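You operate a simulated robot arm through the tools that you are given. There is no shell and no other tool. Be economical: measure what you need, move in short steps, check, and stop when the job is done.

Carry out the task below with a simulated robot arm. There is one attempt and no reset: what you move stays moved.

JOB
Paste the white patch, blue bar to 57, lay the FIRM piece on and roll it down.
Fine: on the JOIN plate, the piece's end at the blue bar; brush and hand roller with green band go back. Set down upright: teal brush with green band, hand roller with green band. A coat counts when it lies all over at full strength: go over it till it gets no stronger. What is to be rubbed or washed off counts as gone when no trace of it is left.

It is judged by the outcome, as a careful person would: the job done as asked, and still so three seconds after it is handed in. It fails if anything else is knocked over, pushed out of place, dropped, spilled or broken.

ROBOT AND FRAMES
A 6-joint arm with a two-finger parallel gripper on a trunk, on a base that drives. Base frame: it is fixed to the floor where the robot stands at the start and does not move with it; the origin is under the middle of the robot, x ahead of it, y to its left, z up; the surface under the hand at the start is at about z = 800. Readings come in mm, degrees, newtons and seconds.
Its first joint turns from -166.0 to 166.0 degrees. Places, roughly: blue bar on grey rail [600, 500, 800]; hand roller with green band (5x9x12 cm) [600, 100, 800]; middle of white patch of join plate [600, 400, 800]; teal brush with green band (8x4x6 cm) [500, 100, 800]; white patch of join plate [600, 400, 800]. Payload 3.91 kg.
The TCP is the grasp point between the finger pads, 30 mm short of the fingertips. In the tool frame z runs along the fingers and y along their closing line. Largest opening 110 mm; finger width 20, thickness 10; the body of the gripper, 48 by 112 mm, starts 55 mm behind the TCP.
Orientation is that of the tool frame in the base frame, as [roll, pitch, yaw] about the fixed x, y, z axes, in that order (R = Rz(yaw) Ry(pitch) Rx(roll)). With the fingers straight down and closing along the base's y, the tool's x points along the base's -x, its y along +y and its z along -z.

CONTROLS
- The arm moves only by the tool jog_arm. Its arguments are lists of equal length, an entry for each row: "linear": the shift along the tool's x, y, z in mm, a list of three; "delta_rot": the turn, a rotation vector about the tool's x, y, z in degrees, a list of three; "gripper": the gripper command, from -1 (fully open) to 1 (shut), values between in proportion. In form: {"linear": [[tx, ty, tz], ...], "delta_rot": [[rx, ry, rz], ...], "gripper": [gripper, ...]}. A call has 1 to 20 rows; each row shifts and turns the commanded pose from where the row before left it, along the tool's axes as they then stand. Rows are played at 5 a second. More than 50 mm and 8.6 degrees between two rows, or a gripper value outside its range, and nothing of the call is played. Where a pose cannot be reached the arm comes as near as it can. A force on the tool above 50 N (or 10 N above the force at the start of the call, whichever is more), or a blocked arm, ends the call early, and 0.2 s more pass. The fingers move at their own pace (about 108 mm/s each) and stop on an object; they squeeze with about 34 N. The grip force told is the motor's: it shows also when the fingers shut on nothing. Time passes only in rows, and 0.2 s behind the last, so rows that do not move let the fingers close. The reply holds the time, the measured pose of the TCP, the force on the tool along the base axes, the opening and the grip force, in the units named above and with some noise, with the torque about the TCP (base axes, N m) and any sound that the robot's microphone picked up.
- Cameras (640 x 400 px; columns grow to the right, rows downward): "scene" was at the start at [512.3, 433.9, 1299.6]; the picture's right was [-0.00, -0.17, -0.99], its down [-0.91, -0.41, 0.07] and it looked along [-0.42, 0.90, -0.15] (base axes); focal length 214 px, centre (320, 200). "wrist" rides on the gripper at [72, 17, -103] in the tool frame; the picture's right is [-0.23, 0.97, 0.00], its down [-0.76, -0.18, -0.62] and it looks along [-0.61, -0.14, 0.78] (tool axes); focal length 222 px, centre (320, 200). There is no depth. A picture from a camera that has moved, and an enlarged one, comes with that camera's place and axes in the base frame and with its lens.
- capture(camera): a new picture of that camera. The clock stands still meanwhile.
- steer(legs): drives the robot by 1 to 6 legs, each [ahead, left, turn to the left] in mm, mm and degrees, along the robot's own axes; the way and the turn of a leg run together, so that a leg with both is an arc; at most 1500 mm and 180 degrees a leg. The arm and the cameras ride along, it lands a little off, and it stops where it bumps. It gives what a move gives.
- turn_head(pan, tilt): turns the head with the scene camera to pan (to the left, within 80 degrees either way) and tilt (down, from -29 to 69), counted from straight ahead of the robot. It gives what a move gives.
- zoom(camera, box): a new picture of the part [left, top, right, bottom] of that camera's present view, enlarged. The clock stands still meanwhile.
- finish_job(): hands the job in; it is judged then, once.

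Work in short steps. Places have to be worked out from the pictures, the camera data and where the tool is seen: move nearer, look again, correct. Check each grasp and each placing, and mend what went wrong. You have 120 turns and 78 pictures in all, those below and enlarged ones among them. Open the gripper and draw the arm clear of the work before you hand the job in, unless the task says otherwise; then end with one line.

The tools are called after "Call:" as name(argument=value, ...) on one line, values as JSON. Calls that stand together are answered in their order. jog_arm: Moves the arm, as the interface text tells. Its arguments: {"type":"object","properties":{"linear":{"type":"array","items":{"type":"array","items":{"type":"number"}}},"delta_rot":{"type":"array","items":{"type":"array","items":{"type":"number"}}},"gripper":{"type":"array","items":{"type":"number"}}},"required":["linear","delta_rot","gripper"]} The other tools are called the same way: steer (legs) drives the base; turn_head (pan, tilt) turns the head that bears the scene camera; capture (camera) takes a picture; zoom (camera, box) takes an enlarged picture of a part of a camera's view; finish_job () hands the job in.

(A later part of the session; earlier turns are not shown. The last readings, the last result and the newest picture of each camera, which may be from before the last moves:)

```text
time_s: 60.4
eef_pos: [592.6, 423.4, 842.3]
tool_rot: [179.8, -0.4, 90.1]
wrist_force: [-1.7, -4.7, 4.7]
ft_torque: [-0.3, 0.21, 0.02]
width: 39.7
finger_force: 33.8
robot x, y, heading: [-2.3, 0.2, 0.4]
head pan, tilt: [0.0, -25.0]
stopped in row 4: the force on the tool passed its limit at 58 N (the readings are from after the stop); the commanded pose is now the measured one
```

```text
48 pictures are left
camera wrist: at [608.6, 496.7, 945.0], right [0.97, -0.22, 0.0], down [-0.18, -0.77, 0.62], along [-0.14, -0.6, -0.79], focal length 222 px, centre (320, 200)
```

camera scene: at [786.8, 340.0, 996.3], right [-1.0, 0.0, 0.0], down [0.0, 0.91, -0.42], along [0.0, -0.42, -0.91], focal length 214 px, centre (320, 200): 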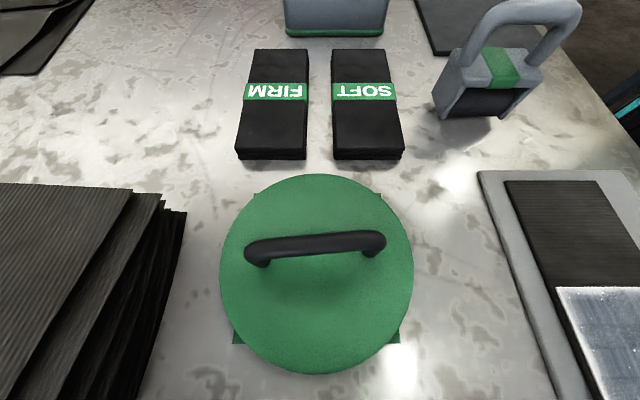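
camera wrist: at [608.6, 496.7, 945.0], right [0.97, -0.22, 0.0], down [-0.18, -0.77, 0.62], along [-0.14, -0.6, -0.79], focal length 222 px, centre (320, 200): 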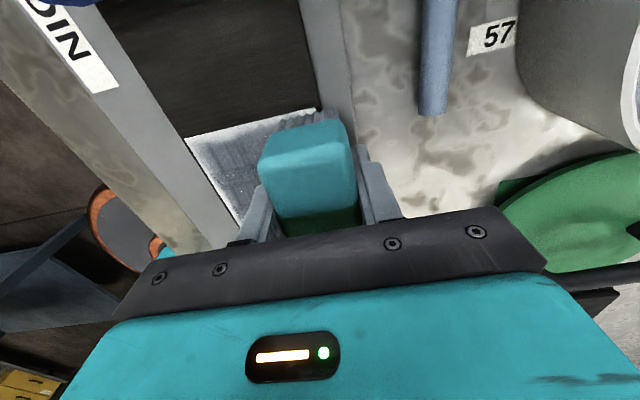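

Continue the loop at this lighter height.

Call:
jog_arm(linear=[[0, 0, 0.6], [-12, 0, 0], [-12, 0, 0], [-12, 0, 0], [-12, 0, 0], [-12, 0, 0], [-12, 0, 0], [0, 0, 0.3], [0, -12, 0], [0, -12, 0], [0, -12, 0], [0, -12, 0], [0, -12, 0], [0, -12, 0], [0, 0, 0]], delta_rot=[[0, 0, 0], [0, 0, 0], [0, 0, 0], [0, 0, 0], [0, 0, 0], [0, 0, 0], [0, 0, 0], [0, 0, 0], [0, 0, 0], [0, 0, 0], [0, 0, 0], [0, 0, 0], [0, 0, 0], [0, 0, 0], [0, 0, 0]], gripper=[1, 1, 1, 1, 1, 1, 1, 1, 1, 1, 1, 1, 1, 1, 1])

Call:
capture(camera="wrist")

```text
time_s: 61.9
eef_pos: [592.3, 361.3, 841.8]
tool_rot: [179.8, -0.5, 90.2]
wrist_force: [1.3, -3.9, 3.6]
ft_torque: [-0.21, 0.1, 0.06]
width: 39.7
finger_force: 33.6
robot x, y, heading: [1.9, -0.5, 0.3]
head pan, tilt: [0.0, -25.0]
stopped in row 7: the force on the tool passed its limit at 51 N (the readings are from after the stop); the commanded pose is now the measured one
```

```text
47 pictures are left
camera wrist: at [608.8, 432.1, 945.3], right [0.97, -0.22, 0.0], down [-0.18, -0.77, 0.62], along [-0.14, -0.6, -0.79], focal length 222 px, centre (320, 200)
```

wrist: 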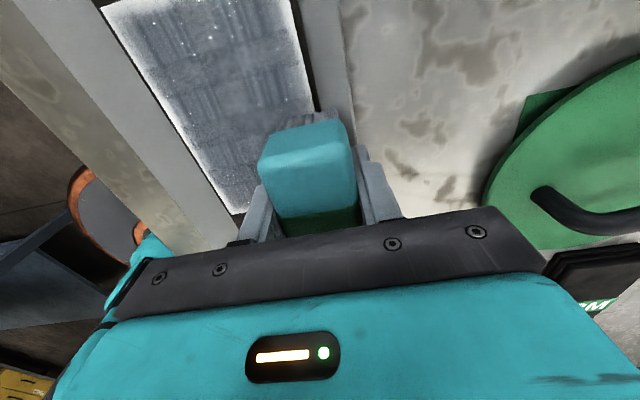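

Far edge looks filled. Now the −y edge in −x direction, then the near edge.

Call:
jog_arm(linear=[[-8, 0, 0.4], [0, -12, 0], [0, -12, 0], [0, -12, 0], [0, -12, 0], [0, -12, 0], [0, -12, 0], [0, 0, 0]], delta_rot=[[0, 0, 0], [0, 0, 0], [0, 0, 0], [0, 0, 0], [0, 0, 0], [0, 0, 0], [0, 0, 0], [0, 0, 0]], gripper=[1, 1, 1, 1, 1, 1, 1, 1])

Call:
jog_arm(linear=[[12, 0, 0.2], [12, 0, 0], [12, 0, 0], [12, 0, 0], [12, 0, 0], [12, 0, 0], [12, 0, 0], [10, 0, 0], [0, 0, 0]], delta_rot=[[0, 0, 0], [0, 0, 0], [0, 0, 0], [0, 0, 0], [0, 0, 0], [0, 0, 0], [0, 0, 0], [0, 0, 0], [0, 0, 0]], gripper=[1, 1, 1, 1, 1, 1, 1, 1, 1])

Call:
capture(camera="wrist")

```text
time_s: 63.4
eef_pos: [525.2, 351.8, 841.2]
tool_rot: [179.6, -0.5, 90.3]
wrist_force: [-5.2, -1.9, 7.3]
ft_torque: [-0.27, 0.32, -0.08]
width: 39.8
finger_force: 33.7
robot x, y, heading: [-0.6, 4.0, 0.0]
head pan, tilt: [0.0, -25.0]
stopped in row 7: the force on the tool passed its limit at 60 N (the readings are from after the stop); the commanded pose is now the measured one
```

```text
time_s: 65.4
eef_pos: [525.9, 446.4, 842.4]
tool_rot: [179.7, -0.5, 90.4]
wrist_force: [0.9, 0.4, -2.0]
ft_torque: [0.0, -0.01, 0.02]
width: 39.5
finger_force: 33.9
robot x, y, heading: [-3.4, 3.1, 0.1]
head pan, tilt: [0.0, -25.0]
```

```text
46 pictures are left
camera wrist: at [542.1, 519.0, 945.7], right [0.97, -0.22, 0.0], down [-0.18, -0.77, 0.62], along [-0.13, -0.6, -0.79], focal length 222 px, centre (320, 200)
```

wrist: 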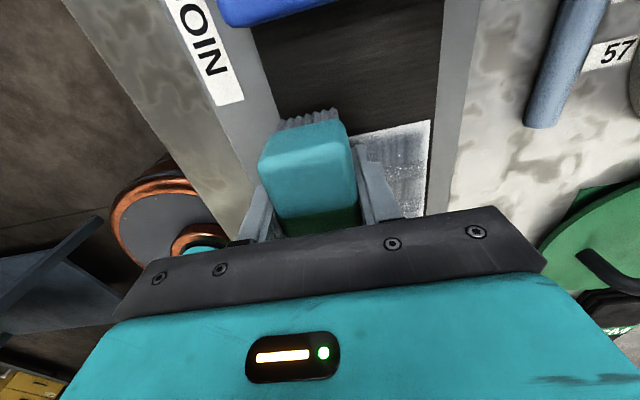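

Contact was lost on the near edge. Lower until pressed, and sweep the +y edge along x.

Call:
jog_arm(linear=[[0, -4, 1], [0, 0, 1], [0, 0, 0.7], [0, 0, 0]], delta_rot=[[0, 0, 0], [0, 0, 0], [0, 0, 0], [0, 0, 0]], gripper=[1, 1, 1, 1])

```text
time_s: 66.4
eef_pos: [522.1, 446.6, 841.6]
tool_rot: [179.5, -0.7, 90.3]
wrist_force: [7.2, 5.5, 38.6]
ft_torque: [-0.7, -0.51, 0.19]
width: 39.7
finger_force: 34.0
robot x, y, heading: [0.9, 1.0, 0.3]
head pan, tilt: [0.0, -25.0]
```

38 N: ease slightly and sweep the near edge −y and back.

Call:
jog_arm(linear=[[0, 0, -0.8], [-12, 0, 0], [-12, 0, 0], [-12, 0, 0], [-12, 0, 0], [-12, 0, 0], [-12, 0, 0], [-12, 0, 0], [-10, 0, 0], [0, 0, 0]], delta_rot=[[0, 0, 0], [0, 0, 0], [0, 0, 0], [0, 0, 0], [0, 0, 0], [0, 0, 0], [0, 0, 0], [0, 0, 0], [0, 0, 0], [0, 0, 0]], gripper=[1, 1, 1, 1, 1, 1, 1, 1, 1, 1])

Call:
jog_arm(linear=[[12, 0, 0.2], [12, 0, 0], [12, 0, 0], [12, 0, 0], [12, 0, 0], [12, 0, 0], [12, 0, 0], [12, 0, 0], [0, 0, 0]], delta_rot=[[0, 0, 0], [0, 0, 0], [0, 0, 0], [0, 0, 0], [0, 0, 0], [0, 0, 0], [0, 0, 0], [0, 0, 0], [0, 0, 0]], gripper=[1, 1, 1, 1, 1, 1, 1, 1, 1])

Call:
jog_arm(linear=[[0, 12, 0], [0, 12, 0], [0, 12, 0], [0, 12, 0], [0, 12, 0], [0, 12, 0], [0, 0, 0]], delta_rot=[[0, 0, 0], [0, 0, 0], [0, 0, 0], [0, 0, 0], [0, 0, 0], [0, 0, 0], [0, 0, 0]], gripper=[1, 1, 1, 1, 1, 1, 1])

Call:
capture(camera="wrist")

```text
time_s: 67.1
eef_pos: [521.6, 435.4, 841.1]
tool_rot: [179.4, -0.6, 90.4]
wrist_force: [-1.9, -4.5, 9.2]
ft_torque: [-0.37, 0.05, -0.06]
width: 39.6
finger_force: 33.6
robot x, y, heading: [0.3, 1.2, 0.4]
head pan, tilt: [0.0, -25.0]
stopped in row 3: the force on the tool passed its limit at 86 N (the readings are from after the stop); the commanded pose is now the measured one
```

```text
time_s: 68.7
eef_pos: [522.1, 515.7, 840.2]
tool_rot: [179.7, -0.3, 90.2]
wrist_force: [-3.2, -14.1, 1.5]
ft_torque: [-0.03, 0.07, -0.03]
width: 39.6
finger_force: 34.2
robot x, y, heading: [-0.8, -1.6, 0.2]
head pan, tilt: [0.0, -25.0]
stopped in row 8: the force on the tool passed its limit at 63 N (the readings are from after the stop); the commanded pose is now the measured one
```

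```text
time_s: 70.3
eef_pos: [594.4, 515.9, 840.3]
tool_rot: [179.7, -0.2, 90.1]
wrist_force: [-13.7, -39.7, -4.1]
ft_torque: [-0.67, 0.38, -0.44]
width: 39.7
finger_force: 34.4
robot x, y, heading: [-2.4, -0.7, 0.2]
head pan, tilt: [0.0, -25.0]
```

```text
45 pictures are left
camera wrist: at [610.1, 588.1, 943.9], right [0.97, -0.22, 0.0], down [-0.18, -0.77, 0.62], along [-0.14, -0.6, -0.79], focal length 222 px, centre (320, 200)
```

wrist: 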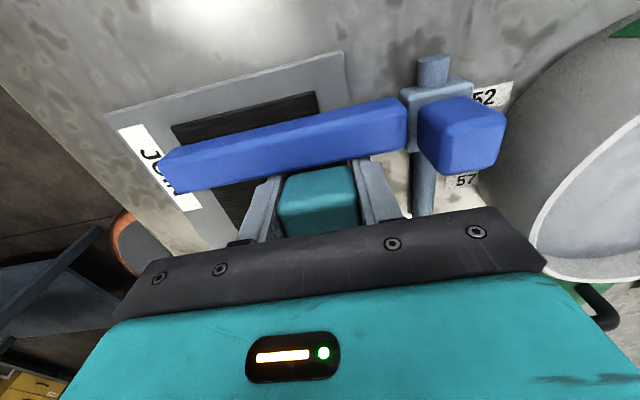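

My chained strokes ran on after an early stop and the brush nudged the bar (a slider, still on its rail). I back off and lift to check brush, bar and coat.

Call:
jog_arm(linear=[[-10, 0, 0], [-20, 0, 0], [0, 0, -30], [0, 0, -40], [30, 0, -40]], delta_rot=[[0, 0, 0], [0, 0, 0], [0, 0, 0], [0, 0, 0], [0, 0, 0]], gripper=[1, 1, 1, 1, 1])

Call:
capture(camera="wrist")

Call:
capture(camera="scene")

```text
time_s: 71.5
eef_pos: [593.0, 519.3, 951.9]
tool_rot: [179.7, -0.2, 90.2]
wrist_force: [-0.9, -0.1, -0.5]
ft_torque: [0.06, 0.01, -0.01]
width: 39.8
finger_force: 33.7
robot x, y, heading: [-2.7, 2.3, 0.4]
head pan, tilt: [0.0, -25.0]
```

```text
44 pictures are left
camera wrist: at [608.8, 590.2, 1054.6], right [0.97, -0.22, 0.0], down [-0.18, -0.77, 0.62], along [-0.14, -0.6, -0.79], focal length 222 px, centre (320, 200)
```

wrist: 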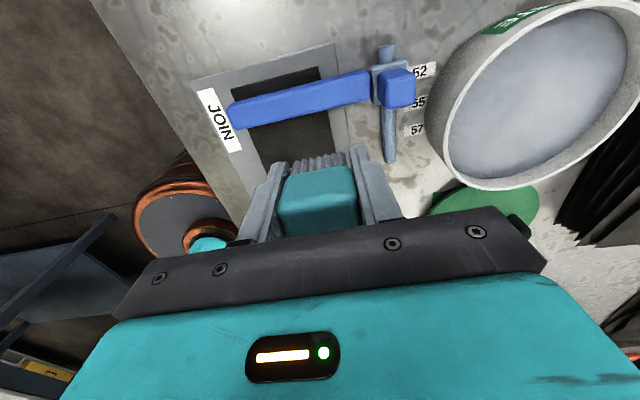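

```text
43 pictures are left
camera scene: at [592.4, 372.0, 1008.9], right [-1.0, 0.0, -0.01], down [0.0, 0.91, -0.42], along [0.01, -0.42, -0.91], focal length 214 px, centre (320, 200)
```

scene: 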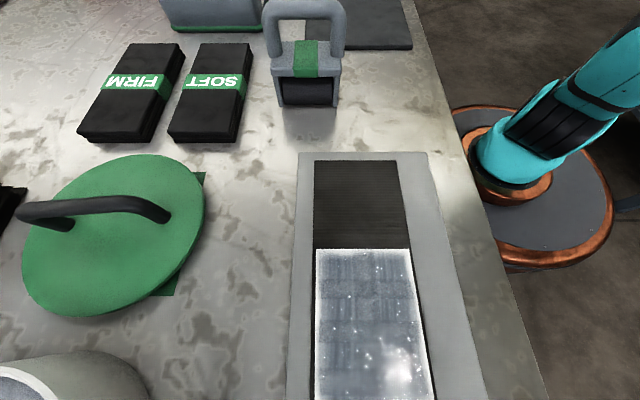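

Bar still at 52; the brush slid ~37 mm in the grip toward −y. I'll set it down standing on the patch and re-grip it centrally. First a closer look at the coat.

Call:
zoom(camera="scene", box=[290, 230, 450, 400])

Call:
jog_arm(linear=[[-27, -12, 0], [-27, -12, 0], [-28, -12, 0], [0, 0, 40], [0, 0, 40], [0, 0, 15]], delta_rot=[[0.3, 0.2, 0], [0, 0, 0], [0, 0, 0], [0, 0, 0], [0, 0, 0], [0, 0, 0]], gripper=[1, 1, 1, 1, 1, 1])

```text
2.35 times, centred on (370, 315) of scene
camera zoom: at [592.4, 372.0, 1008.9], right [-1.0, 0.0, -0.01], down [0.0, 0.91, -0.42], along [0.01, -0.42, -0.91], focal length 505 px, centre (202, -71)
```

zoom: 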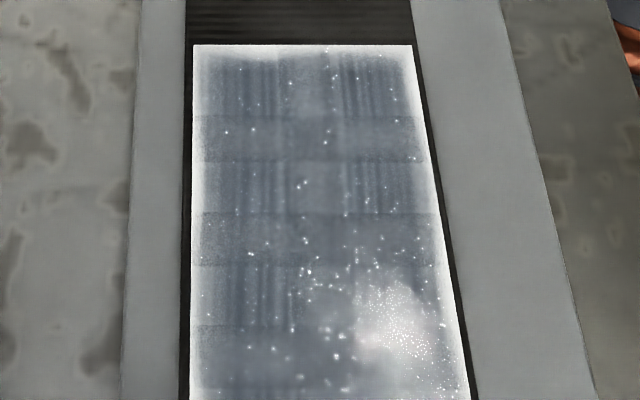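

```text
time_s: 72.9
eef_pos: [555.9, 435.5, 856.7]
tool_rot: [179.9, -0.5, 90.3]
wrist_force: [0.2, 0.3, -1.0]
ft_torque: [0.07, 0.0, 0.0]
width: 39.5
finger_force: 35.0
robot x, y, heading: [-1.5, -0.4, 0.0]
head pan, tilt: [0.0, -25.0]
```

The coat is even with a thin feathered rim. Now set the brush down gently on the patch.

Call:
jog_arm(linear=[[0, 0, 8], [0, 0, 3], [0, 0, 1.5], [0, 0, 1], [0, 0, 0]], delta_rot=[[0, 0, 0], [0, 0, 0], [0, 0, 0], [0, 0, 0], [0, 0, 0]], gripper=[1, 1, 1, 1, 1])

```text
time_s: 74.1
eef_pos: [556.3, 436.2, 842.0]
tool_rot: [179.9, -0.6, 90.3]
wrist_force: [-0.1, 0.6, -0.2]
ft_torque: [0.01, 0.06, 0.0]
width: 39.6
finger_force: 34.5
robot x, y, heading: [-0.2, 0.5, 0.2]
head pan, tilt: [0.0, -25.0]
```

Call:
jog_arm(linear=[[0, 0, 1], [0, 0, 1], [0, 0, 0]], delta_rot=[[0, 0, 0], [0, 0, 0], [0, 0, 0]], gripper=[1, 1, 1])

```text
time_s: 74.9
eef_pos: [557.0, 436.3, 841.9]
tool_rot: [179.8, -0.6, 90.4]
wrist_force: [1.2, -1.4, 32.6]
ft_torque: [0.08, 0.29, 0.05]
width: 39.7
finger_force: 34.0
robot x, y, heading: [-0.2, 3.0, 0.1]
head pan, tilt: [0.0, -25.0]
```

Brush is standing. Open to ~60 mm, rise a little, shift −37 mm in y, and look.

Call:
jog_arm(linear=[[0, 0, -1], [0, 0, 0], [0, 0, 0], [0, 0, -5], [0, 0, -7], [-19, 0, 0], [-18, 0, 0]], delta_rot=[[0, 0, 0], [0, 0, 0], [0, 0, 0], [0, 0, 0], [0, 0, 0], [0, 0, 0], [0, 0, 0]], gripper=[0.6, 0, -0.1, -0.1, -0.1, -0.1, -0.1])

Call:
capture(camera="wrist")

```text
time_s: 76.5
eef_pos: [557.1, 398.6, 852.3]
tool_rot: [-180.0, -0.5, 90.3]
wrist_force: [-0.7, 0.1, -0.6]
ft_torque: [0.01, 0.01, 0.01]
width: 60.3
finger_force: 0.1
robot x, y, heading: [1.1, -0.1, 0.3]
head pan, tilt: [0.0, -25.0]
```

```text
41 pictures are left
camera wrist: at [573.8, 470.9, 955.5], right [0.97, -0.22, 0.0], down [-0.17, -0.77, 0.62], along [-0.14, -0.6, -0.79], focal length 222 px, centre (320, 200)
```

wrist: 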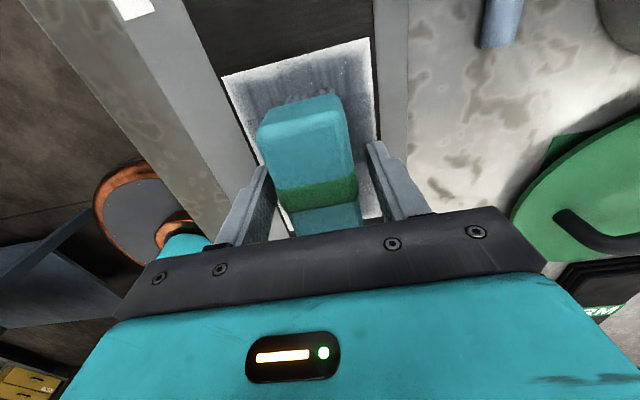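

Aligned like the original grip. Close.

Call:
jog_arm(linear=[[0, 0, 1], [0, 0, 0], [0, 0, 0]], delta_rot=[[0, 0, 0], [0, 0, 0], [0, 0, 0]], gripper=[0.6, 1, 1])

```text
time_s: 77.3
eef_pos: [557.5, 398.1, 850.7]
tool_rot: [179.8, -0.5, 90.3]
wrist_force: [-2.4, 1.4, 16.6]
ft_torque: [-0.08, 0.2, 0.05]
width: 39.5
finger_force: 34.2
robot x, y, heading: [-1.9, 5.2, 0.2]
head pan, tilt: [0.0, -25.0]
```

Gripped again. Reload at the bowl for a last edge pass.

Call:
jog_arm(linear=[[0, 0, -35], [0, 0, -40], [0, 0, -25], [14, 37, 0], [14, 38, 0], [14, 38, 0], [14, 38, 0], [14, 38, 0], [15, 38, 0], [0, 0, 35], [0, 0, 20], [0, 0, 8]], delta_rot=[[0, 0, 0], [0, 0, 0], [0, 0, 0], [0, 0, 0], [0, 0, 0], [0, 0, 0], [0, 0, 0], [0, 0, 0], [0, 0, 0], [0, 0, 0], [0, 0, 0], [0, 0, 0]], gripper=[1, 1, 1, 1, 1, 1, 1, 1, 1, 1, 1, 1])

```text
time_s: 79.9
eef_pos: [783.7, 483.0, 889.7]
tool_rot: [-179.9, -0.6, 90.3]
wrist_force: [0.1, -0.2, -0.6]
ft_torque: [-0.01, -0.01, 0.0]
width: 39.4
finger_force: 34.2
robot x, y, heading: [-0.3, -0.0, 0.0]
head pan, tilt: [0.0, -25.0]
```

Call:
jog_arm(linear=[[0, 0, 5], [0, 0, 2], [0, 0, 1.5], [0, 0, 1], [0, 0, 1], [0, 0, 0]], delta_rot=[[0, 0, 0], [0, 0, 0], [0, 0, 0], [0, 0, 0], [0, 0, 0], [0, 0, 0]], gripper=[1, 1, 1, 1, 1, 1])

```text
time_s: 81.3
eef_pos: [783.9, 483.1, 878.3]
tool_rot: [-179.9, -0.4, 90.1]
wrist_force: [-6.0, -2.0, 27.3]
ft_torque: [0.15, -0.05, -0.05]
width: 39.0
finger_force: 34.7
robot x, y, heading: [4.3, 0.5, 0.1]
head pan, tilt: [0.0, -25.0]
```

Loaded. To the near-x/+y corner at (522,446).

Call:
jog_arm(linear=[[0, 0, -10], [0, 0, -35], [0, 0, -30], [-6, -43, 0], [-6, -43, 0], [-6, -43, 0], [-6, -44, 0], [-6, -44, 0], [-7, -44, 0], [0, 0, 45], [0, 0, 40], [0, 0, 10], [0, 0, 4], [0, 0, 2]], delta_rot=[[0, 0, 0], [0, 0, 0], [0, 0, 0], [0, 0, 0], [0, 0, 0], [0, 0, 0], [0, 0, 0], [0, 0, 0], [0, 0, 0], [0, 0, 0], [0, 0, 0], [0, 0, 0], [0, 0, 0], [0, 0, 0]], gripper=[1, 1, 1, 1, 1, 1, 1, 1, 1, 1, 1, 1, 1, 1])

```text
time_s: 84.3
eef_pos: [523.8, 445.8, 851.1]
tool_rot: [179.9, -0.5, 90.3]
wrist_force: [-0.6, 0.3, -1.4]
ft_torque: [-0.01, 0.03, -0.01]
width: 39.8
finger_force: 33.8
robot x, y, heading: [2.2, 0.4, 0.2]
head pan, tilt: [0.0, -25.0]
```

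Call:
jog_arm(linear=[[0, 0, 1.5], [0, 0, 1], [0, 0, 1], [0, 0, 0]], delta_rot=[[0, 0, 0], [0, 0, 0], [0, 0, 0], [0, 0, 0]], gripper=[1, 1, 1, 1])

```text
time_s: 85.3
eef_pos: [524.1, 445.1, 848.4]
tool_rot: [-179.9, -0.6, 90.2]
wrist_force: [-0.1, -0.4, -1.5]
ft_torque: [-0.05, 0.05, -0.01]
width: 39.3
finger_force: 33.5
robot x, y, heading: [3.5, 0.4, 0.3]
head pan, tilt: [0.0, -25.0]
```

Call:
jog_arm(linear=[[0, 0, 1], [0, 0, 0.7], [0, 0, 0.5], [0, 0, 0]], delta_rot=[[0, 0, 0], [0, 0, 0], [0, 0, 0], [0, 0, 0]], gripper=[1, 1, 1, 1])

```text
time_s: 86.3
eef_pos: [524.0, 446.8, 846.1]
tool_rot: [-179.9, -0.5, 90.3]
wrist_force: [-0.3, -1.0, -1.6]
ft_torque: [-0.02, 0.04, -0.04]
width: 39.5
finger_force: 34.0
robot x, y, heading: [-0.9, 2.7, 0.1]
head pan, tilt: [0.0, -25.0]
```

Call:
jog_arm(linear=[[0, 0, 1], [0, 0, 0.7], [0, 0, 0.7], [0, 0, 0]], delta_rot=[[0, 0, 0], [0, 0, 0], [0, 0, 0], [0, 0, 0]], gripper=[1, 1, 1, 1])

```text
time_s: 87.3
eef_pos: [524.0, 446.4, 845.4]
tool_rot: [180.0, -0.5, 90.3]
wrist_force: [-0.3, 2.6, 6.4]
ft_torque: [-0.12, -0.02, 0.01]
width: 39.7
finger_force: 33.8
robot x, y, heading: [-0.8, 1.8, 0.3]
head pan, tilt: [0.0, -25.0]
```

Contact at 845. Sweep the +y edge along x and return (one call only).

Call:
jog_arm(linear=[[0, -4, 0.6], [0, 12, 0], [0, 12, 0], [0, 12, 0], [0, 12, 0], [0, 12, 0], [0, 12, 0], [0, 0, 0], [0, -12, 0], [0, -12, 0], [0, -12, 0], [0, -12, 0], [0, -12, 0], [0, -12, 0], [0, 0, 0]], delta_rot=[[0, 0, 0], [0, 0, 0], [0, 0, 0], [0, 0, 0], [0, 0, 0], [0, 0, 0], [0, 0, 0], [0, 0, 0], [0, 0, 0], [0, 0, 0], [0, 0, 0], [0, 0, 0], [0, 0, 0], [0, 0, 0], [0, 0, 0]], gripper=[1, 1, 1, 1, 1, 1, 1, 1, 1, 1, 1, 1, 1, 1, 1])

```text
time_s: 90.5
eef_pos: [519.2, 444.5, 842.3]
tool_rot: [-180.0, -0.6, 90.3]
wrist_force: [15.1, -0.9, 26.9]
ft_torque: [0.04, -0.39, -0.01]
width: 39.7
finger_force: 34.2
robot x, y, heading: [-0.8, -1.0, 0.1]
head pan, tilt: [0.0, -25.0]
```

Now the near edge toward −y.

Call:
jog_arm(linear=[[-12, 0, -0.2], [-12, 0, 0], [-12, 0, 0], [-12, 0, 0], [-12, 0, 0], [-12, 0, 0], [-12, 0, 0], [-12, 0, 0], [0, 0, 0], [0, 12, 0], [0, 12, 0], [0, 12, 0], [0, 12, 0], [0, 12, 0], [0, 12, 0], [0, 0, 0]], delta_rot=[[0, 0, 0], [0, 0, 0], [0, 0, 0], [0, 0, 0], [0, 0, 0], [0, 0, 0], [0, 0, 0], [0, 0, 0], [0, 0, 0], [0, 0, 0], [0, 0, 0], [0, 0, 0], [0, 0, 0], [0, 0, 0], [0, 0, 0], [0, 0, 0]], gripper=[1, 1, 1, 1, 1, 1, 1, 1, 1, 1, 1, 1, 1, 1, 1, 1])

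```text
time_s: 93.9
eef_pos: [591.8, 351.1, 842.5]
tool_rot: [179.9, -0.6, 90.4]
wrist_force: [-6.5, 1.7, 13.5]
ft_torque: [-0.26, 0.3, -0.13]
width: 39.4
finger_force: 34.5
robot x, y, heading: [-0.8, -2.1, -0.0]
head pan, tilt: [0.0, -25.0]
```

Now the far edge toward +y, then lift and view.

Call:
jog_arm(linear=[[12, 0, 0.6], [12, 0, 0], [12, 0, 0], [12, 0, 0], [12, 0, 0], [12, 0, 0], [12, 0, 0], [8, 0, 0], [0, -18, 0], [-12, -18, 0], [-12, 0, 0], [-12, 0, 0], [-12, 0, 0], [-12, 0, 0], [-12, 0, 0], [0, 0, 0]], delta_rot=[[0, 0, 0], [0, 0, 0], [0, 0, 0], [0, 0, 0], [0, 0, 0], [0, 0, 0], [0, 0, 0], [0, 0, 0], [0, 0, 0], [0, 0, 0], [0, 0, 0], [0, 0, 0], [0, 0, 0], [0, 0, 0], [0, 0, 0], [0, 0, 0]], gripper=[1, 1, 1, 1, 1, 1, 1, 1, 1, 1, 1, 1, 1, 1, 1, 1])

```text
time_s: 97.3
eef_pos: [556.0, 372.1, 842.2]
tool_rot: [179.9, -0.6, 90.3]
wrist_force: [0.1, 13.7, 22.9]
ft_torque: [0.0, 0.1, -0.01]
width: 40.0
finger_force: 34.1
robot x, y, heading: [-1.7, -1.2, 0.3]
head pan, tilt: [0.0, -25.0]
```

Full coverage pass done with pressure. I lift and move to y≈560 to view the patch with the head camera.

Call:
jog_arm(linear=[[0, 0, -40], [0, 0, -45], [0, 0, -45], [45, 0, 0], [45, 0, 0], [45, 0, 0], [45, 0, 0]], delta_rot=[[0, 0, 0], [0, 0, 0], [0, 0, 0], [0, 0, 0], [0, 0, 0], [0, 0, 0], [0, 0, 0]], gripper=[1, 1, 1, 1, 1, 1, 1])

Call:
zoom(camera="scene", box=[230, 160, 410, 400])

Call:
capture(camera="wrist")

```text
time_s: 98.9
eef_pos: [554.3, 548.7, 975.9]
tool_rot: [179.9, -0.6, 90.2]
wrist_force: [0.0, -0.1, -0.2]
ft_torque: [0.01, -0.02, 0.01]
width: 39.3
finger_force: 33.8
robot x, y, heading: [0.4, 1.0, 0.5]
head pan, tilt: [0.0, -25.0]
```

```text
1.67 times, centred on (320, 280) of scene
camera zoom: at [554.6, 402.0, 1033.0], right [-1.0, 0.0, 0.0], down [0.0, 0.91, -0.41], along [0.0, -0.41, -0.91], focal length 358 px, centre (320, 67)
```

zoom: 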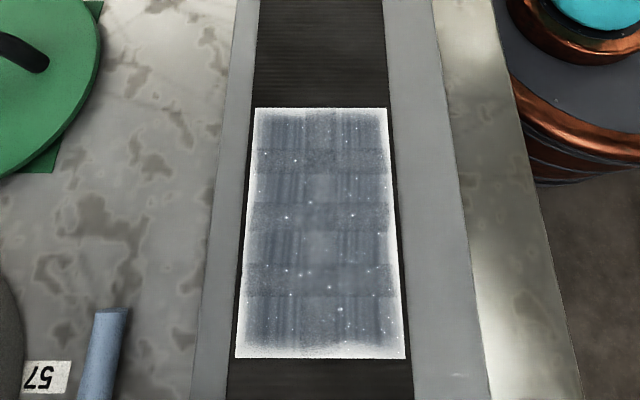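

```text
39 pictures are left
camera wrist: at [571.2, 620.0, 1079.6], right [0.97, -0.22, 0.0], down [-0.18, -0.77, 0.62], along [-0.14, -0.6, -0.79], focal length 222 px, centre (320, 200)
```

wrist: 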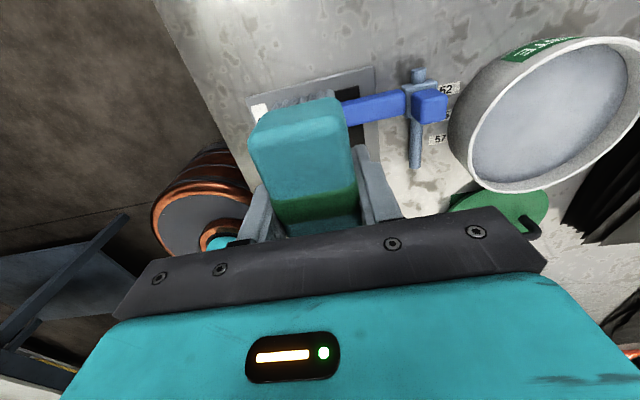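

The coat is uniform with an equal soft rim on all sides (rendered feather). Brush goes back home at (482.5,132).

Call:
jog_arm(linear=[[-46, -8, 0], [-46, -8, 0], [-46, -8, 0], [-46, -8, 0], [-46, -8, 0], [-46, -8, 0], [-46, -8, 0], [-46, -8, 0], [-47, -8, 0], [0, 0, 45], [0, 0, 45], [0, 0, 35]], delta_rot=[[0, 0, 0], [0, 0, 0], [0, 0, 0], [0, 0, 0], [0, 0, 0], [0, 0, 0], [0, 0, 0], [0, 0, 0], [0, 0, 0], [0, 0, 0], [0, 0, 0], [0, 0, 0]], gripper=[1, 1, 1, 1, 1, 1, 1, 1, 1, 1, 1, 1])

Call:
capture(camera="wrist")

```text
time_s: 101.5
eef_pos: [486.1, 133.8, 844.7]
tool_rot: [-179.9, -0.5, 90.3]
wrist_force: [-0.2, 0.1, -1.0]
ft_torque: [-0.01, 0.0, -0.02]
width: 39.4
finger_force: 33.9
robot x, y, heading: [0.6, 0.1, 0.2]
head pan, tilt: [0.0, -25.0]
```

```text
38 pictures are left
camera wrist: at [502.7, 206.2, 948.7], right [0.97, -0.22, 0.0], down [-0.17, -0.77, 0.62], along [-0.14, -0.6, -0.79], focal length 222 px, centre (320, 200)
```

wrist: 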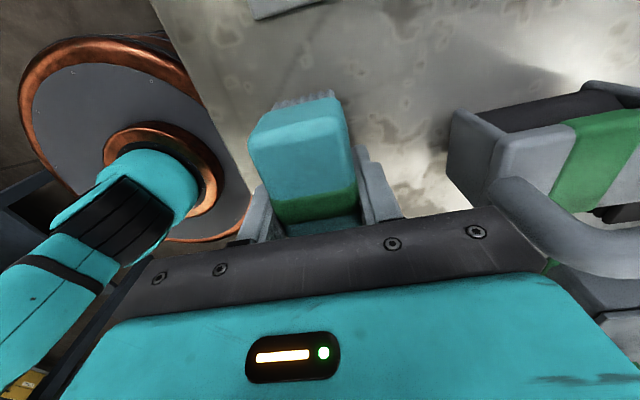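

Adjust 3 mm and lower to contact.

Call:
jog_arm(linear=[[-1, -3, 1], [0, 0, 1.5], [0, 0, 1], [0, 0, 1], [0, 0, 0]], delta_rot=[[0, 0, 0], [0, 0, 0], [0, 0, 0], [0, 0, 0], [0, 0, 0]], gripper=[1, 1, 1, 1, 1])

```text
time_s: 102.7
eef_pos: [482.9, 133.9, 840.6]
tool_rot: [180.0, -0.5, 90.2]
wrist_force: [-0.1, -0.6, -0.9]
ft_torque: [-0.04, 0.05, 0.04]
width: 39.6
finger_force: 33.7
robot x, y, heading: [2.1, 2.2, 0.3]
head pan, tilt: [0.0, -25.0]
```

Call:
jog_arm(linear=[[0, 0, 1], [0, 0, 1], [0, 0, 1], [0, 0, 0]], delta_rot=[[0, 0, 0], [0, 0, 0], [0, 0, 0], [0, 0, 0]], gripper=[1, 1, 1, 1])

```text
time_s: 103.7
eef_pos: [482.2, 134.0, 836.8]
tool_rot: [-180.0, -0.5, 90.3]
wrist_force: [-0.2, 0.6, -0.9]
ft_torque: [0.01, -0.01, 0.0]
width: 39.8
finger_force: 34.3
robot x, y, heading: [0.3, -0.5, 0.3]
head pan, tilt: [0.0, -25.0]
```

Call:
jog_arm(linear=[[0, 0, 1], [0, 0, 1], [0, 0, 1], [0, 0, 0]], delta_rot=[[0, 0, 0], [0, 0, 0], [0, 0, 0], [0, 0, 0]], gripper=[1, 1, 1, 1])

```text
time_s: 104.7
eef_pos: [480.8, 134.7, 834.6]
tool_rot: [-179.9, -0.5, 90.3]
wrist_force: [0.3, -0.7, -0.8]
ft_torque: [-0.03, -0.03, -0.01]
width: 39.8
finger_force: 34.2
robot x, y, heading: [-3.6, 0.6, 0.4]
head pan, tilt: [0.0, -25.0]
```

Call:
jog_arm(linear=[[0, 0, 0.7], [0, 0, 0.7], [0, 0, 0]], delta_rot=[[0, 0, 0], [0, 0, 0], [0, 0, 0]], gripper=[1, 1, 1])

Call:
capture(camera="wrist")

```text
time_s: 105.5
eef_pos: [481.8, 134.1, 833.8]
tool_rot: [179.9, -0.5, 90.3]
wrist_force: [0.2, -0.4, -0.1]
ft_torque: [-0.04, -0.01, -0.01]
width: 39.6
finger_force: 33.9
robot x, y, heading: [5.0, -2.5, 0.4]
head pan, tilt: [0.0, -25.0]
```

```text
37 pictures are left
camera wrist: at [499.1, 205.7, 936.8], right [0.97, -0.22, 0.0], down [-0.17, -0.77, 0.62], along [-0.14, -0.6, -0.79], focal length 222 px, centre (320, 200)
```

wrist: 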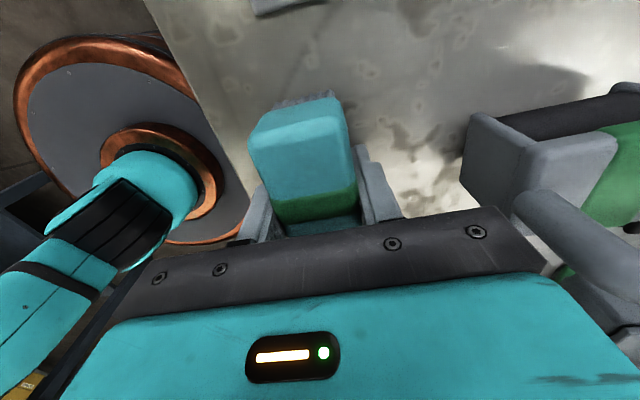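

Call:
jog_arm(linear=[[0, 0, 0.8], [0, 0, 0.8], [0, 0, 0.8], [0, 0, 0]], delta_rot=[[0, 0, 0], [0, 0, 0], [0, 0, 0], [0, 0, 0]], gripper=[1, 1, 1, 1])

```text
time_s: 106.5
eef_pos: [482.6, 134.2, 829.8]
tool_rot: [-180.0, -0.5, 90.3]
wrist_force: [-0.4, -0.6, -0.2]
ft_torque: [-0.02, 0.0, 0.03]
width: 39.6
finger_force: 33.4
robot x, y, heading: [-1.9, 2.2, 0.4]
head pan, tilt: [0.0, -25.0]
```

Still no contact force; let me look closely at the bristle end.

Call:
zoom(camera="wrist", box=[220, 70, 420, 230])

```text
2.50 times, centred on (320, 150) of wrist
camera zoom: at [499.0, 206.4, 934.3], right [0.97, -0.22, 0.0], down [-0.17, -0.77, 0.62], along [-0.14, -0.6, -0.79], focal length 555 px, centre (320, 325)
```

zoom: 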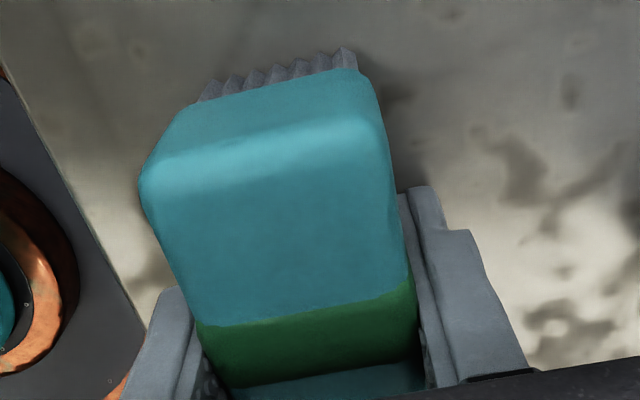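

Brush has ridden up ~24 mm in the grip, so its bristles are practically at the table along with the fingertips. One more mm, then release.

Call:
jog_arm(linear=[[0, 0, 0.7], [0, 0, 0.5], [0, 0, 0]], delta_rot=[[0, 0, 0], [0, 0, 0], [0, 0, 0]], gripper=[1, 1, 1])

```text
time_s: 107.3
eef_pos: [482.1, 134.9, 830.2]
tool_rot: [180.0, -0.6, 90.3]
wrist_force: [0.6, 4.4, 23.8]
ft_torque: [-0.21, 0.14, -0.01]
width: 39.8
finger_force: 33.3
robot x, y, heading: [0.2, 1.3, -0.0]
head pan, tilt: [0.0, -25.0]
```

Contact. Release slowly and rise.

Call:
jog_arm(linear=[[0, 0, -1], [0, 0, 0], [0, 0, 0], [0, 0, -15], [0, 0, -40], [0, 0, -45]], delta_rot=[[0, 0, 0], [0, 0, 0], [0, 0, 0], [0, 0, 0], [0, 0, 0], [0, 0, 0]], gripper=[0.8, 0.2, -0.1, -0.1, -0.1, -0.1])

Call:
capture(camera="wrist")

```text
time_s: 108.7
eef_pos: [481.1, 133.5, 929.0]
tool_rot: [-180.0, -0.4, 90.3]
wrist_force: [-0.4, -0.1, 0.1]
ft_torque: [0.0, 0.01, 0.04]
width: 60.5
finger_force: 0.0
robot x, y, heading: [2.5, 0.3, 0.1]
head pan, tilt: [0.0, -25.0]
```

```text
35 pictures are left
camera wrist: at [498.2, 205.5, 1034.1], right [0.97, -0.22, 0.0], down [-0.17, -0.77, 0.62], along [-0.14, -0.6, -0.79], focal length 222 px, centre (320, 200)
```

wrist: 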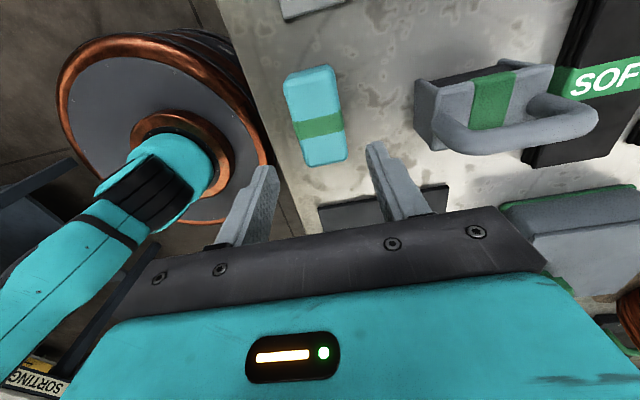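

The brush stands upright but ~14 mm too far to +y. I re-grip, lift 3 mm, shift −14 mm and release.

Call:
jog_arm(linear=[[13, 0, 40], [0, 0, 36], [0, 0, 0], [0, 0, 0], [0, 0, -4], [-7, 0, 0], [-7, 0, 0], [0, 0, 2], [0, 0, 1.5], [0, 0, 0]], delta_rot=[[0, 0, 0], [0, 0, 0], [0, 0, 0], [0, 0, 0], [0, 0, 0], [0, 0, 0], [0, 0, 0], [0, 0, 0], [0, 0, 0], [0, 0, 0]], gripper=[-0.1, -0.1, 1, 1, 1, 1, 1, 1, 1, 1])

Call:
jog_arm(linear=[[0, 0, 0], [0, 0, 0], [0, 0, 0], [0, 0, -15], [0, 0, -40], [0, 0, -25]], delta_rot=[[0, 0, 0], [0, 0, 0], [0, 0, 0], [0, 0, 0], [0, 0, 0], [0, 0, 0]], gripper=[0.8, 0.2, -0.1, -0.1, -0.1, -0.1])

Call:
capture(camera="wrist")

```text
time_s: 110.9
eef_pos: [481.8, 131.8, 855.7]
tool_rot: [180.0, -0.5, 90.3]
wrist_force: [-0.3, -0.2, -0.7]
ft_torque: [0.0, 0.0, 0.03]
width: 39.5
finger_force: 34.4
robot x, y, heading: [1.1, 1.6, 0.4]
head pan, tilt: [0.0, -25.0]
```

```text
time_s: 112.3
eef_pos: [481.3, 132.3, 936.0]
tool_rot: [-180.0, -0.5, 90.2]
wrist_force: [-0.5, 0.4, -0.7]
ft_torque: [-0.02, 0.02, 0.0]
width: 60.4
finger_force: 0.1
robot x, y, heading: [1.7, 0.1, 0.4]
head pan, tilt: [0.0, -25.0]
```

```text
34 pictures are left
camera wrist: at [497.8, 202.9, 1039.3], right [0.97, -0.22, 0.0], down [-0.17, -0.77, 0.62], along [-0.14, -0.6, -0.79], focal length 222 px, centre (320, 200)
```

wrist: 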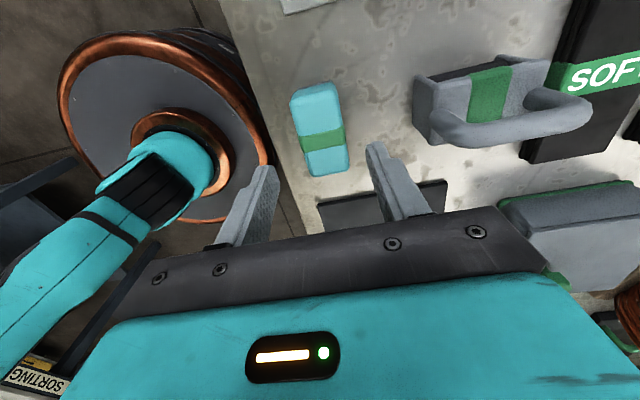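

Brush is back in place. Next the slider: turn the gripper back to close along y and go above the blue knob ≈(665,531).

Call:
jog_arm(linear=[[0, 0, -45], [0, 0, 0], [0, 0, 0], [0, 0, 0], [0, 0, 0], [0, 0, 0], [0, 0, 0], [0, 0, 0], [0, 0, 0], [0, 0, 0], [0, 0, 0], [0, 0, 0]], delta_rot=[[0.2, 0.3, 0], [0, 0, -8.2], [0, 0, -8.2], [0, 0, -8.2], [0, 0, -8.2], [0, 0, -8.2], [0, 0, -8.2], [0, 0, -8.2], [0, 0, -8.2], [0, 0, -8.2], [0, 0, -8.2], [0, 0, -8.0]], gripper=[-0.1, -0.1, -0.1, -0.1, -0.1, -0.1, -0.1, -0.1, -0.1, -0.1, -0.1, -0.1])

Call:
jog_arm(linear=[[-18, 44, 0], [-18, 44, 0], [-18, 44, 0], [-18, 44, 0], [-18, 44, 0], [-18, 44, 0], [-18, 44, 0], [-18, 44, 0], [-18, 44, 0]], delta_rot=[[0, 0, 0], [0, 0, 0], [0, 0, 0], [0, 0, 0], [0, 0, 0], [0, 0, 0], [0, 0, 0], [0, 0, 0], [0, 0, 0]], gripper=[-0.1, -0.1, -0.1, -0.1, -0.1, -0.1, -0.1, -0.1, -0.1])

Call:
capture(camera="wrist")

```text
time_s: 114.9
eef_pos: [481.7, 131.7, 980.5]
tool_rot: [179.2, -0.2, -179.6]
wrist_force: [0.1, -0.6, -0.2]
ft_torque: [-0.02, -0.03, 0.0]
width: 60.8
finger_force: 0.0
robot x, y, heading: [0.6, 4.1, 0.3]
head pan, tilt: [0.0, -25.0]
```

```text
time_s: 116.9
eef_pos: [645.6, 531.4, 985.8]
tool_rot: [179.2, -0.2, -179.8]
wrist_force: [-0.9, 0.4, 1.0]
ft_torque: [0.06, -0.04, 0.0]
width: 60.6
finger_force: 0.0
robot x, y, heading: [-0.4, 2.2, 0.1]
head pan, tilt: [0.0, -25.0]
```

```text
33 pictures are left
camera wrist: at [572.1, 546.6, 1089.0], right [0.22, 0.97, 0.01], down [0.76, -0.18, 0.62], along [0.61, -0.13, -0.79], focal length 222 px, centre (320, 200)
```

wrist: 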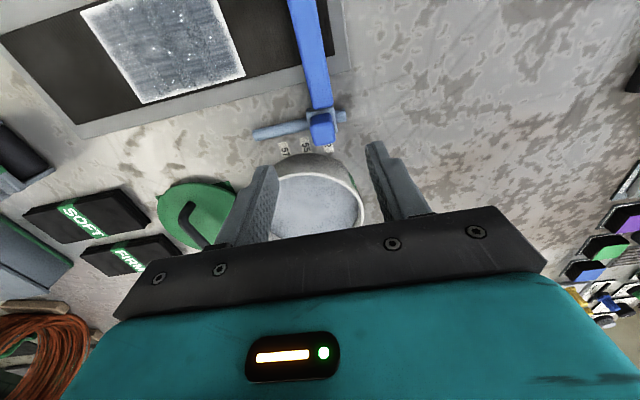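

Zoom on the knob and marks.

Call:
zoom(camera="wrist", box=[240, 80, 380, 180])

```text
4.00 times, centred on (310, 130) of wrist
camera zoom: at [572.1, 546.6, 1089.0], right [0.22, 0.97, 0.01], down [0.76, -0.18, 0.62], along [0.61, -0.13, -0.79], focal length 888 px, centre (360, 480)
```

zoom: 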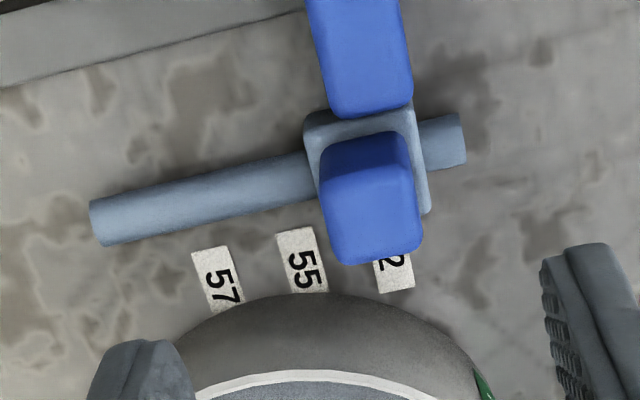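

Marks: 52≈530.5, 55≈501.5, 57≈470.7; knob centre ≈(663,531), so shift −60 mm. I correct the 0.8° roll and lower around the knob.

Call:
jog_arm(linear=[[-17, 0, 0], [0, 0, 45], [0, 0, 45], [0, 0, 24]], delta_rot=[[0.8, 0, 0], [0, 0, 0], [0, 0, 0], [0, 0, 0]], gripper=[-0.1, -0.1, -0.1, -0.1])

Call:
capture(camera="wrist")

```text
time_s: 117.9
eef_pos: [654.7, 530.0, 868.8]
tool_rot: [-180.0, -0.2, -179.7]
wrist_force: [-1.3, -0.5, 0.1]
ft_torque: [0.01, -0.01, 0.02]
width: 60.7
finger_force: 0.0
robot x, y, heading: [-2.5, 0.9, -0.0]
head pan, tilt: [0.0, -25.0]
```

```text
31 pictures are left
camera wrist: at [584.3, 546.9, 972.3], right [0.22, 0.97, 0.0], down [0.76, -0.17, 0.62], along [0.6, -0.14, -0.78], focal length 222 px, centre (320, 200)
```

wrist: 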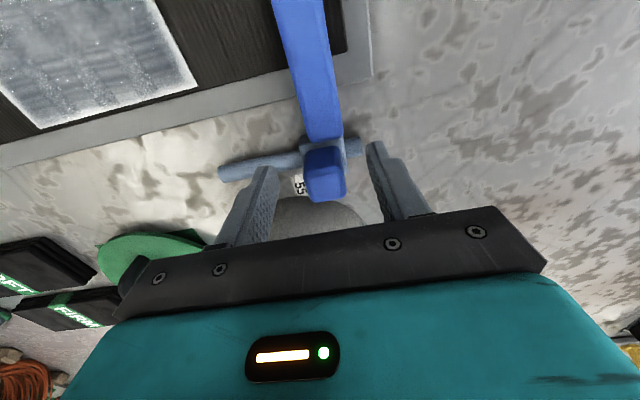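

Knob lies between the fingers. Close on it.

Call:
jog_arm(linear=[[0, 2, 0], [0, 0, 0], [0, 0, 0]], delta_rot=[[0, 0, 0], [0, 0, 0], [0, 0, 0]], gripper=[0.3, 1, 1])

Call:
capture(camera="wrist")

```text
time_s: 118.7
eef_pos: [657.2, 531.1, 869.9]
tool_rot: [-180.0, -0.2, -179.7]
wrist_force: [-0.3, -1.5, -3.3]
ft_torque: [0.0, -0.64, -0.3]
width: 25.5
finger_force: 44.9
robot x, y, heading: [1.3, 1.5, 0.2]
head pan, tilt: [0.0, -25.0]
```

```text
30 pictures are left
camera wrist: at [585.6, 548.4, 973.0], right [0.22, 0.97, 0.0], down [0.76, -0.17, 0.62], along [0.6, -0.14, -0.78], focal length 222 px, centre (320, 200)
```

wrist: 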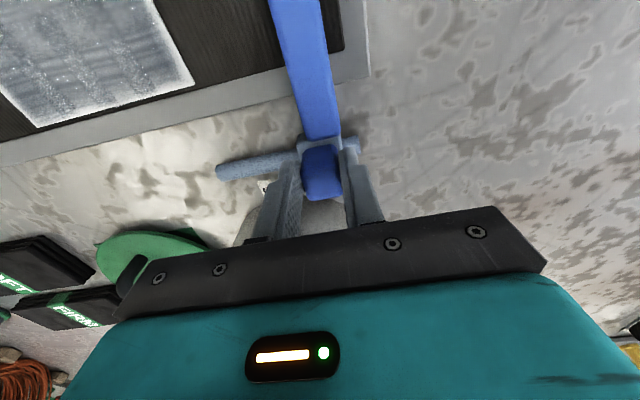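

Gripped (25.5 mm). Slide 60 mm toward −y.

Call:
jog_arm(linear=[[0, -8, 0], [0, -8, 0], [0, -8, 0], [0, -8, 0], [0, -8, 0], [0, -8, 0], [0, -8, 0], [0, -4, 0], [0, 0, 0]], delta_rot=[[0, 0, 0], [0, 0, 0], [0, 0, 0], [0, 0, 0], [0, 0, 0], [0, 0, 0], [0, 0, 0], [0, 0, 0], [0, 0, 0]], gripper=[1, 1, 1, 1, 1, 1, 1, 1, 1])

Call:
capture(camera="wrist")

```text
time_s: 120.7
eef_pos: [658.6, 470.8, 870.4]
tool_rot: [180.0, -0.2, -179.7]
wrist_force: [-26.2, 4.6, -23.0]
ft_torque: [0.09, 0.72, -0.17]
width: 25.7
finger_force: 44.8
robot x, y, heading: [-0.6, 4.1, 0.3]
head pan, tilt: [0.0, -25.0]
```

```text
29 pictures are left
camera wrist: at [586.8, 488.3, 974.3], right [0.22, 0.97, 0.0], down [0.76, -0.17, 0.62], along [0.6, -0.14, -0.78], focal length 222 px, centre (320, 200)
```

wrist: 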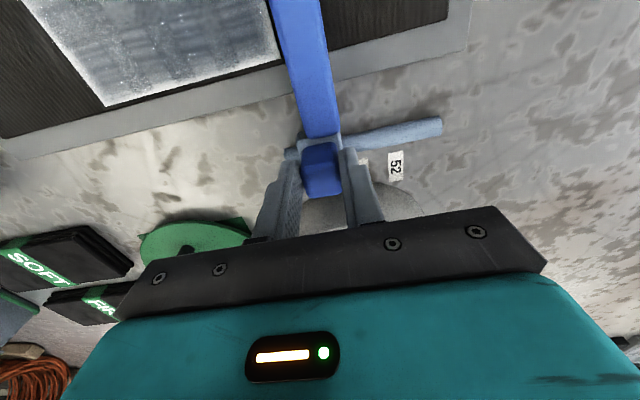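

Slider now at y≈471. Release and lift to verify against the 57 mark.

Call:
jog_arm(linear=[[0, 0, 0], [0, 0, 0], [0, 0, -20], [0, 0, -45], [0, 0, -45]], delta_rot=[[0, 0, 0], [0, 0, 0], [0, 0, 0], [0, 0, 0], [0, 0, 0]], gripper=[0.2, -0.1, -0.1, -0.1, -0.1])

Call:
zoom(camera="wrist", box=[220, 40, 400, 180])

```text
time_s: 121.9
eef_pos: [659.3, 469.7, 981.5]
tool_rot: [-180.0, -0.2, -179.6]
wrist_force: [0.6, 0.2, -0.1]
ft_torque: [-0.04, 0.01, 0.01]
width: 60.6
finger_force: 0.0
robot x, y, heading: [-0.4, 4.6, 0.2]
head pan, tilt: [0.0, -25.0]
```

```text
2.86 times, centred on (310, 110) of wrist
camera zoom: at [586.6, 486.7, 1085.5], right [0.22, 0.97, 0.0], down [0.76, -0.17, 0.62], along [0.6, -0.14, -0.78], focal length 635 px, centre (349, 457)
```

zoom: 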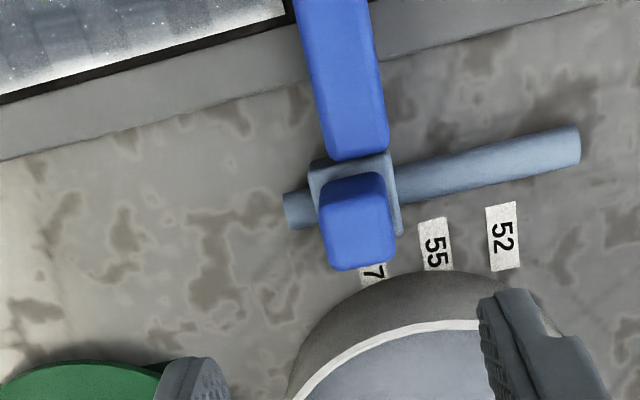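

Slider is at 57 within ~1 mm and the bar's face is at about the patch's edge (y≈460). Now to the FIRM piece ≈(837,117), turning the gripper to close along x.

Call:
jog_arm(linear=[[-22, -44, 0], [-22, -44, 0], [-22, -44, 0], [-22, -44, 0], [-22, -44, 0], [-22, -44, 0], [-22, -44, 0], [-22, -44, 0], [0, 0, 0], [0, 0, 0], [0, 0, 0], [0, 0, 0], [0, 0, 0], [0, 0, 0], [0, 0, 0], [0, 0, 0], [0, 0, 0], [0, 0, 0], [0, 0, 0]], delta_rot=[[0, 0, 0], [0, 0, 0], [0, 0, 0], [0, 0, 0], [0, 0, 0], [0, 0, 0], [0, 0, 0], [0, 0, 0], [0, 0, 8.2], [0, 0, 8.2], [0, 0, 8.2], [0, 0, 8.2], [0, 0, 8.2], [0, 0, 8.2], [0, 0, 8.2], [0, 0, 8.2], [0, 0, 8.2], [0, 0, 8.2], [0, 0, 8.3]], gripper=[-0.6, -0.6, -0.6, -0.6, -0.6, -0.6, -0.6, -0.6, -0.6, -0.6, -0.6, -0.6, -0.6, -0.6, -0.6, -0.6, -0.6, -0.6, -0.6])

Call:
capture(camera="wrist")

```text
time_s: 125.9
eef_pos: [836.3, 117.7, 980.6]
tool_rot: [-179.8, -0.1, 89.8]
wrist_force: [0.8, 0.4, -0.3]
ft_torque: [-0.01, -0.02, 0.03]
width: 88.2
finger_force: 0.0
robot x, y, heading: [2.1, 0.2, -0.1]
head pan, tilt: [0.0, -25.0]
```

```text
27 pictures are left
camera wrist: at [855.0, 191.3, 1083.2], right [0.97, -0.23, 0.0], down [-0.18, -0.76, 0.62], along [-0.15, -0.61, -0.78], focal length 222 px, centre (320, 200)
```

wrist: 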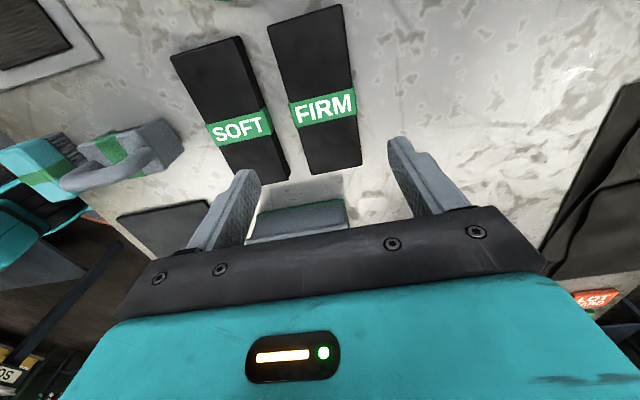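

FIRM: x≈803–874, y≈39–199, centre ≈(838,119). Lower around it.

Call:
jog_arm(linear=[[1, 2, 45], [0, 0, 45], [0, 0, 30]], delta_rot=[[0, 0, 0], [0, 0, 0], [0, 0, 0]], gripper=[-0.6, -0.6, -0.6])

Call:
capture(camera="wrist")

```text
time_s: 126.7
eef_pos: [838.3, 120.8, 860.4]
tool_rot: [-179.9, 0.1, 89.9]
wrist_force: [0.7, 1.0, 0.0]
ft_torque: [0.0, -0.02, 0.03]
width: 88.0
finger_force: 0.1
robot x, y, heading: [2.4, 0.2, 0.1]
head pan, tilt: [0.0, -25.0]
```

```text
26 pictures are left
camera wrist: at [855.4, 193.6, 962.7], right [0.97, -0.23, 0.0], down [-0.18, -0.76, 0.62], along [-0.14, -0.61, -0.78], focal length 222 px, centre (320, 200)
```

wrist: 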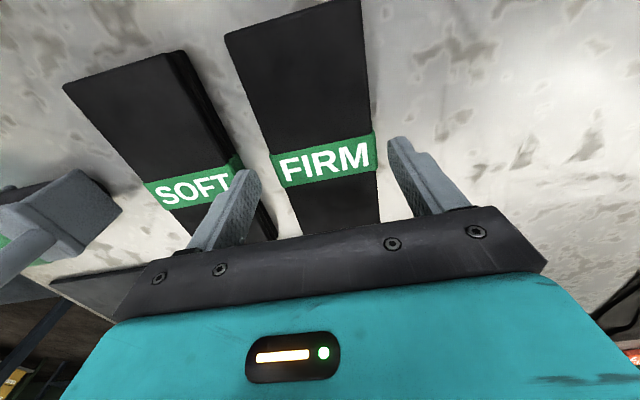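

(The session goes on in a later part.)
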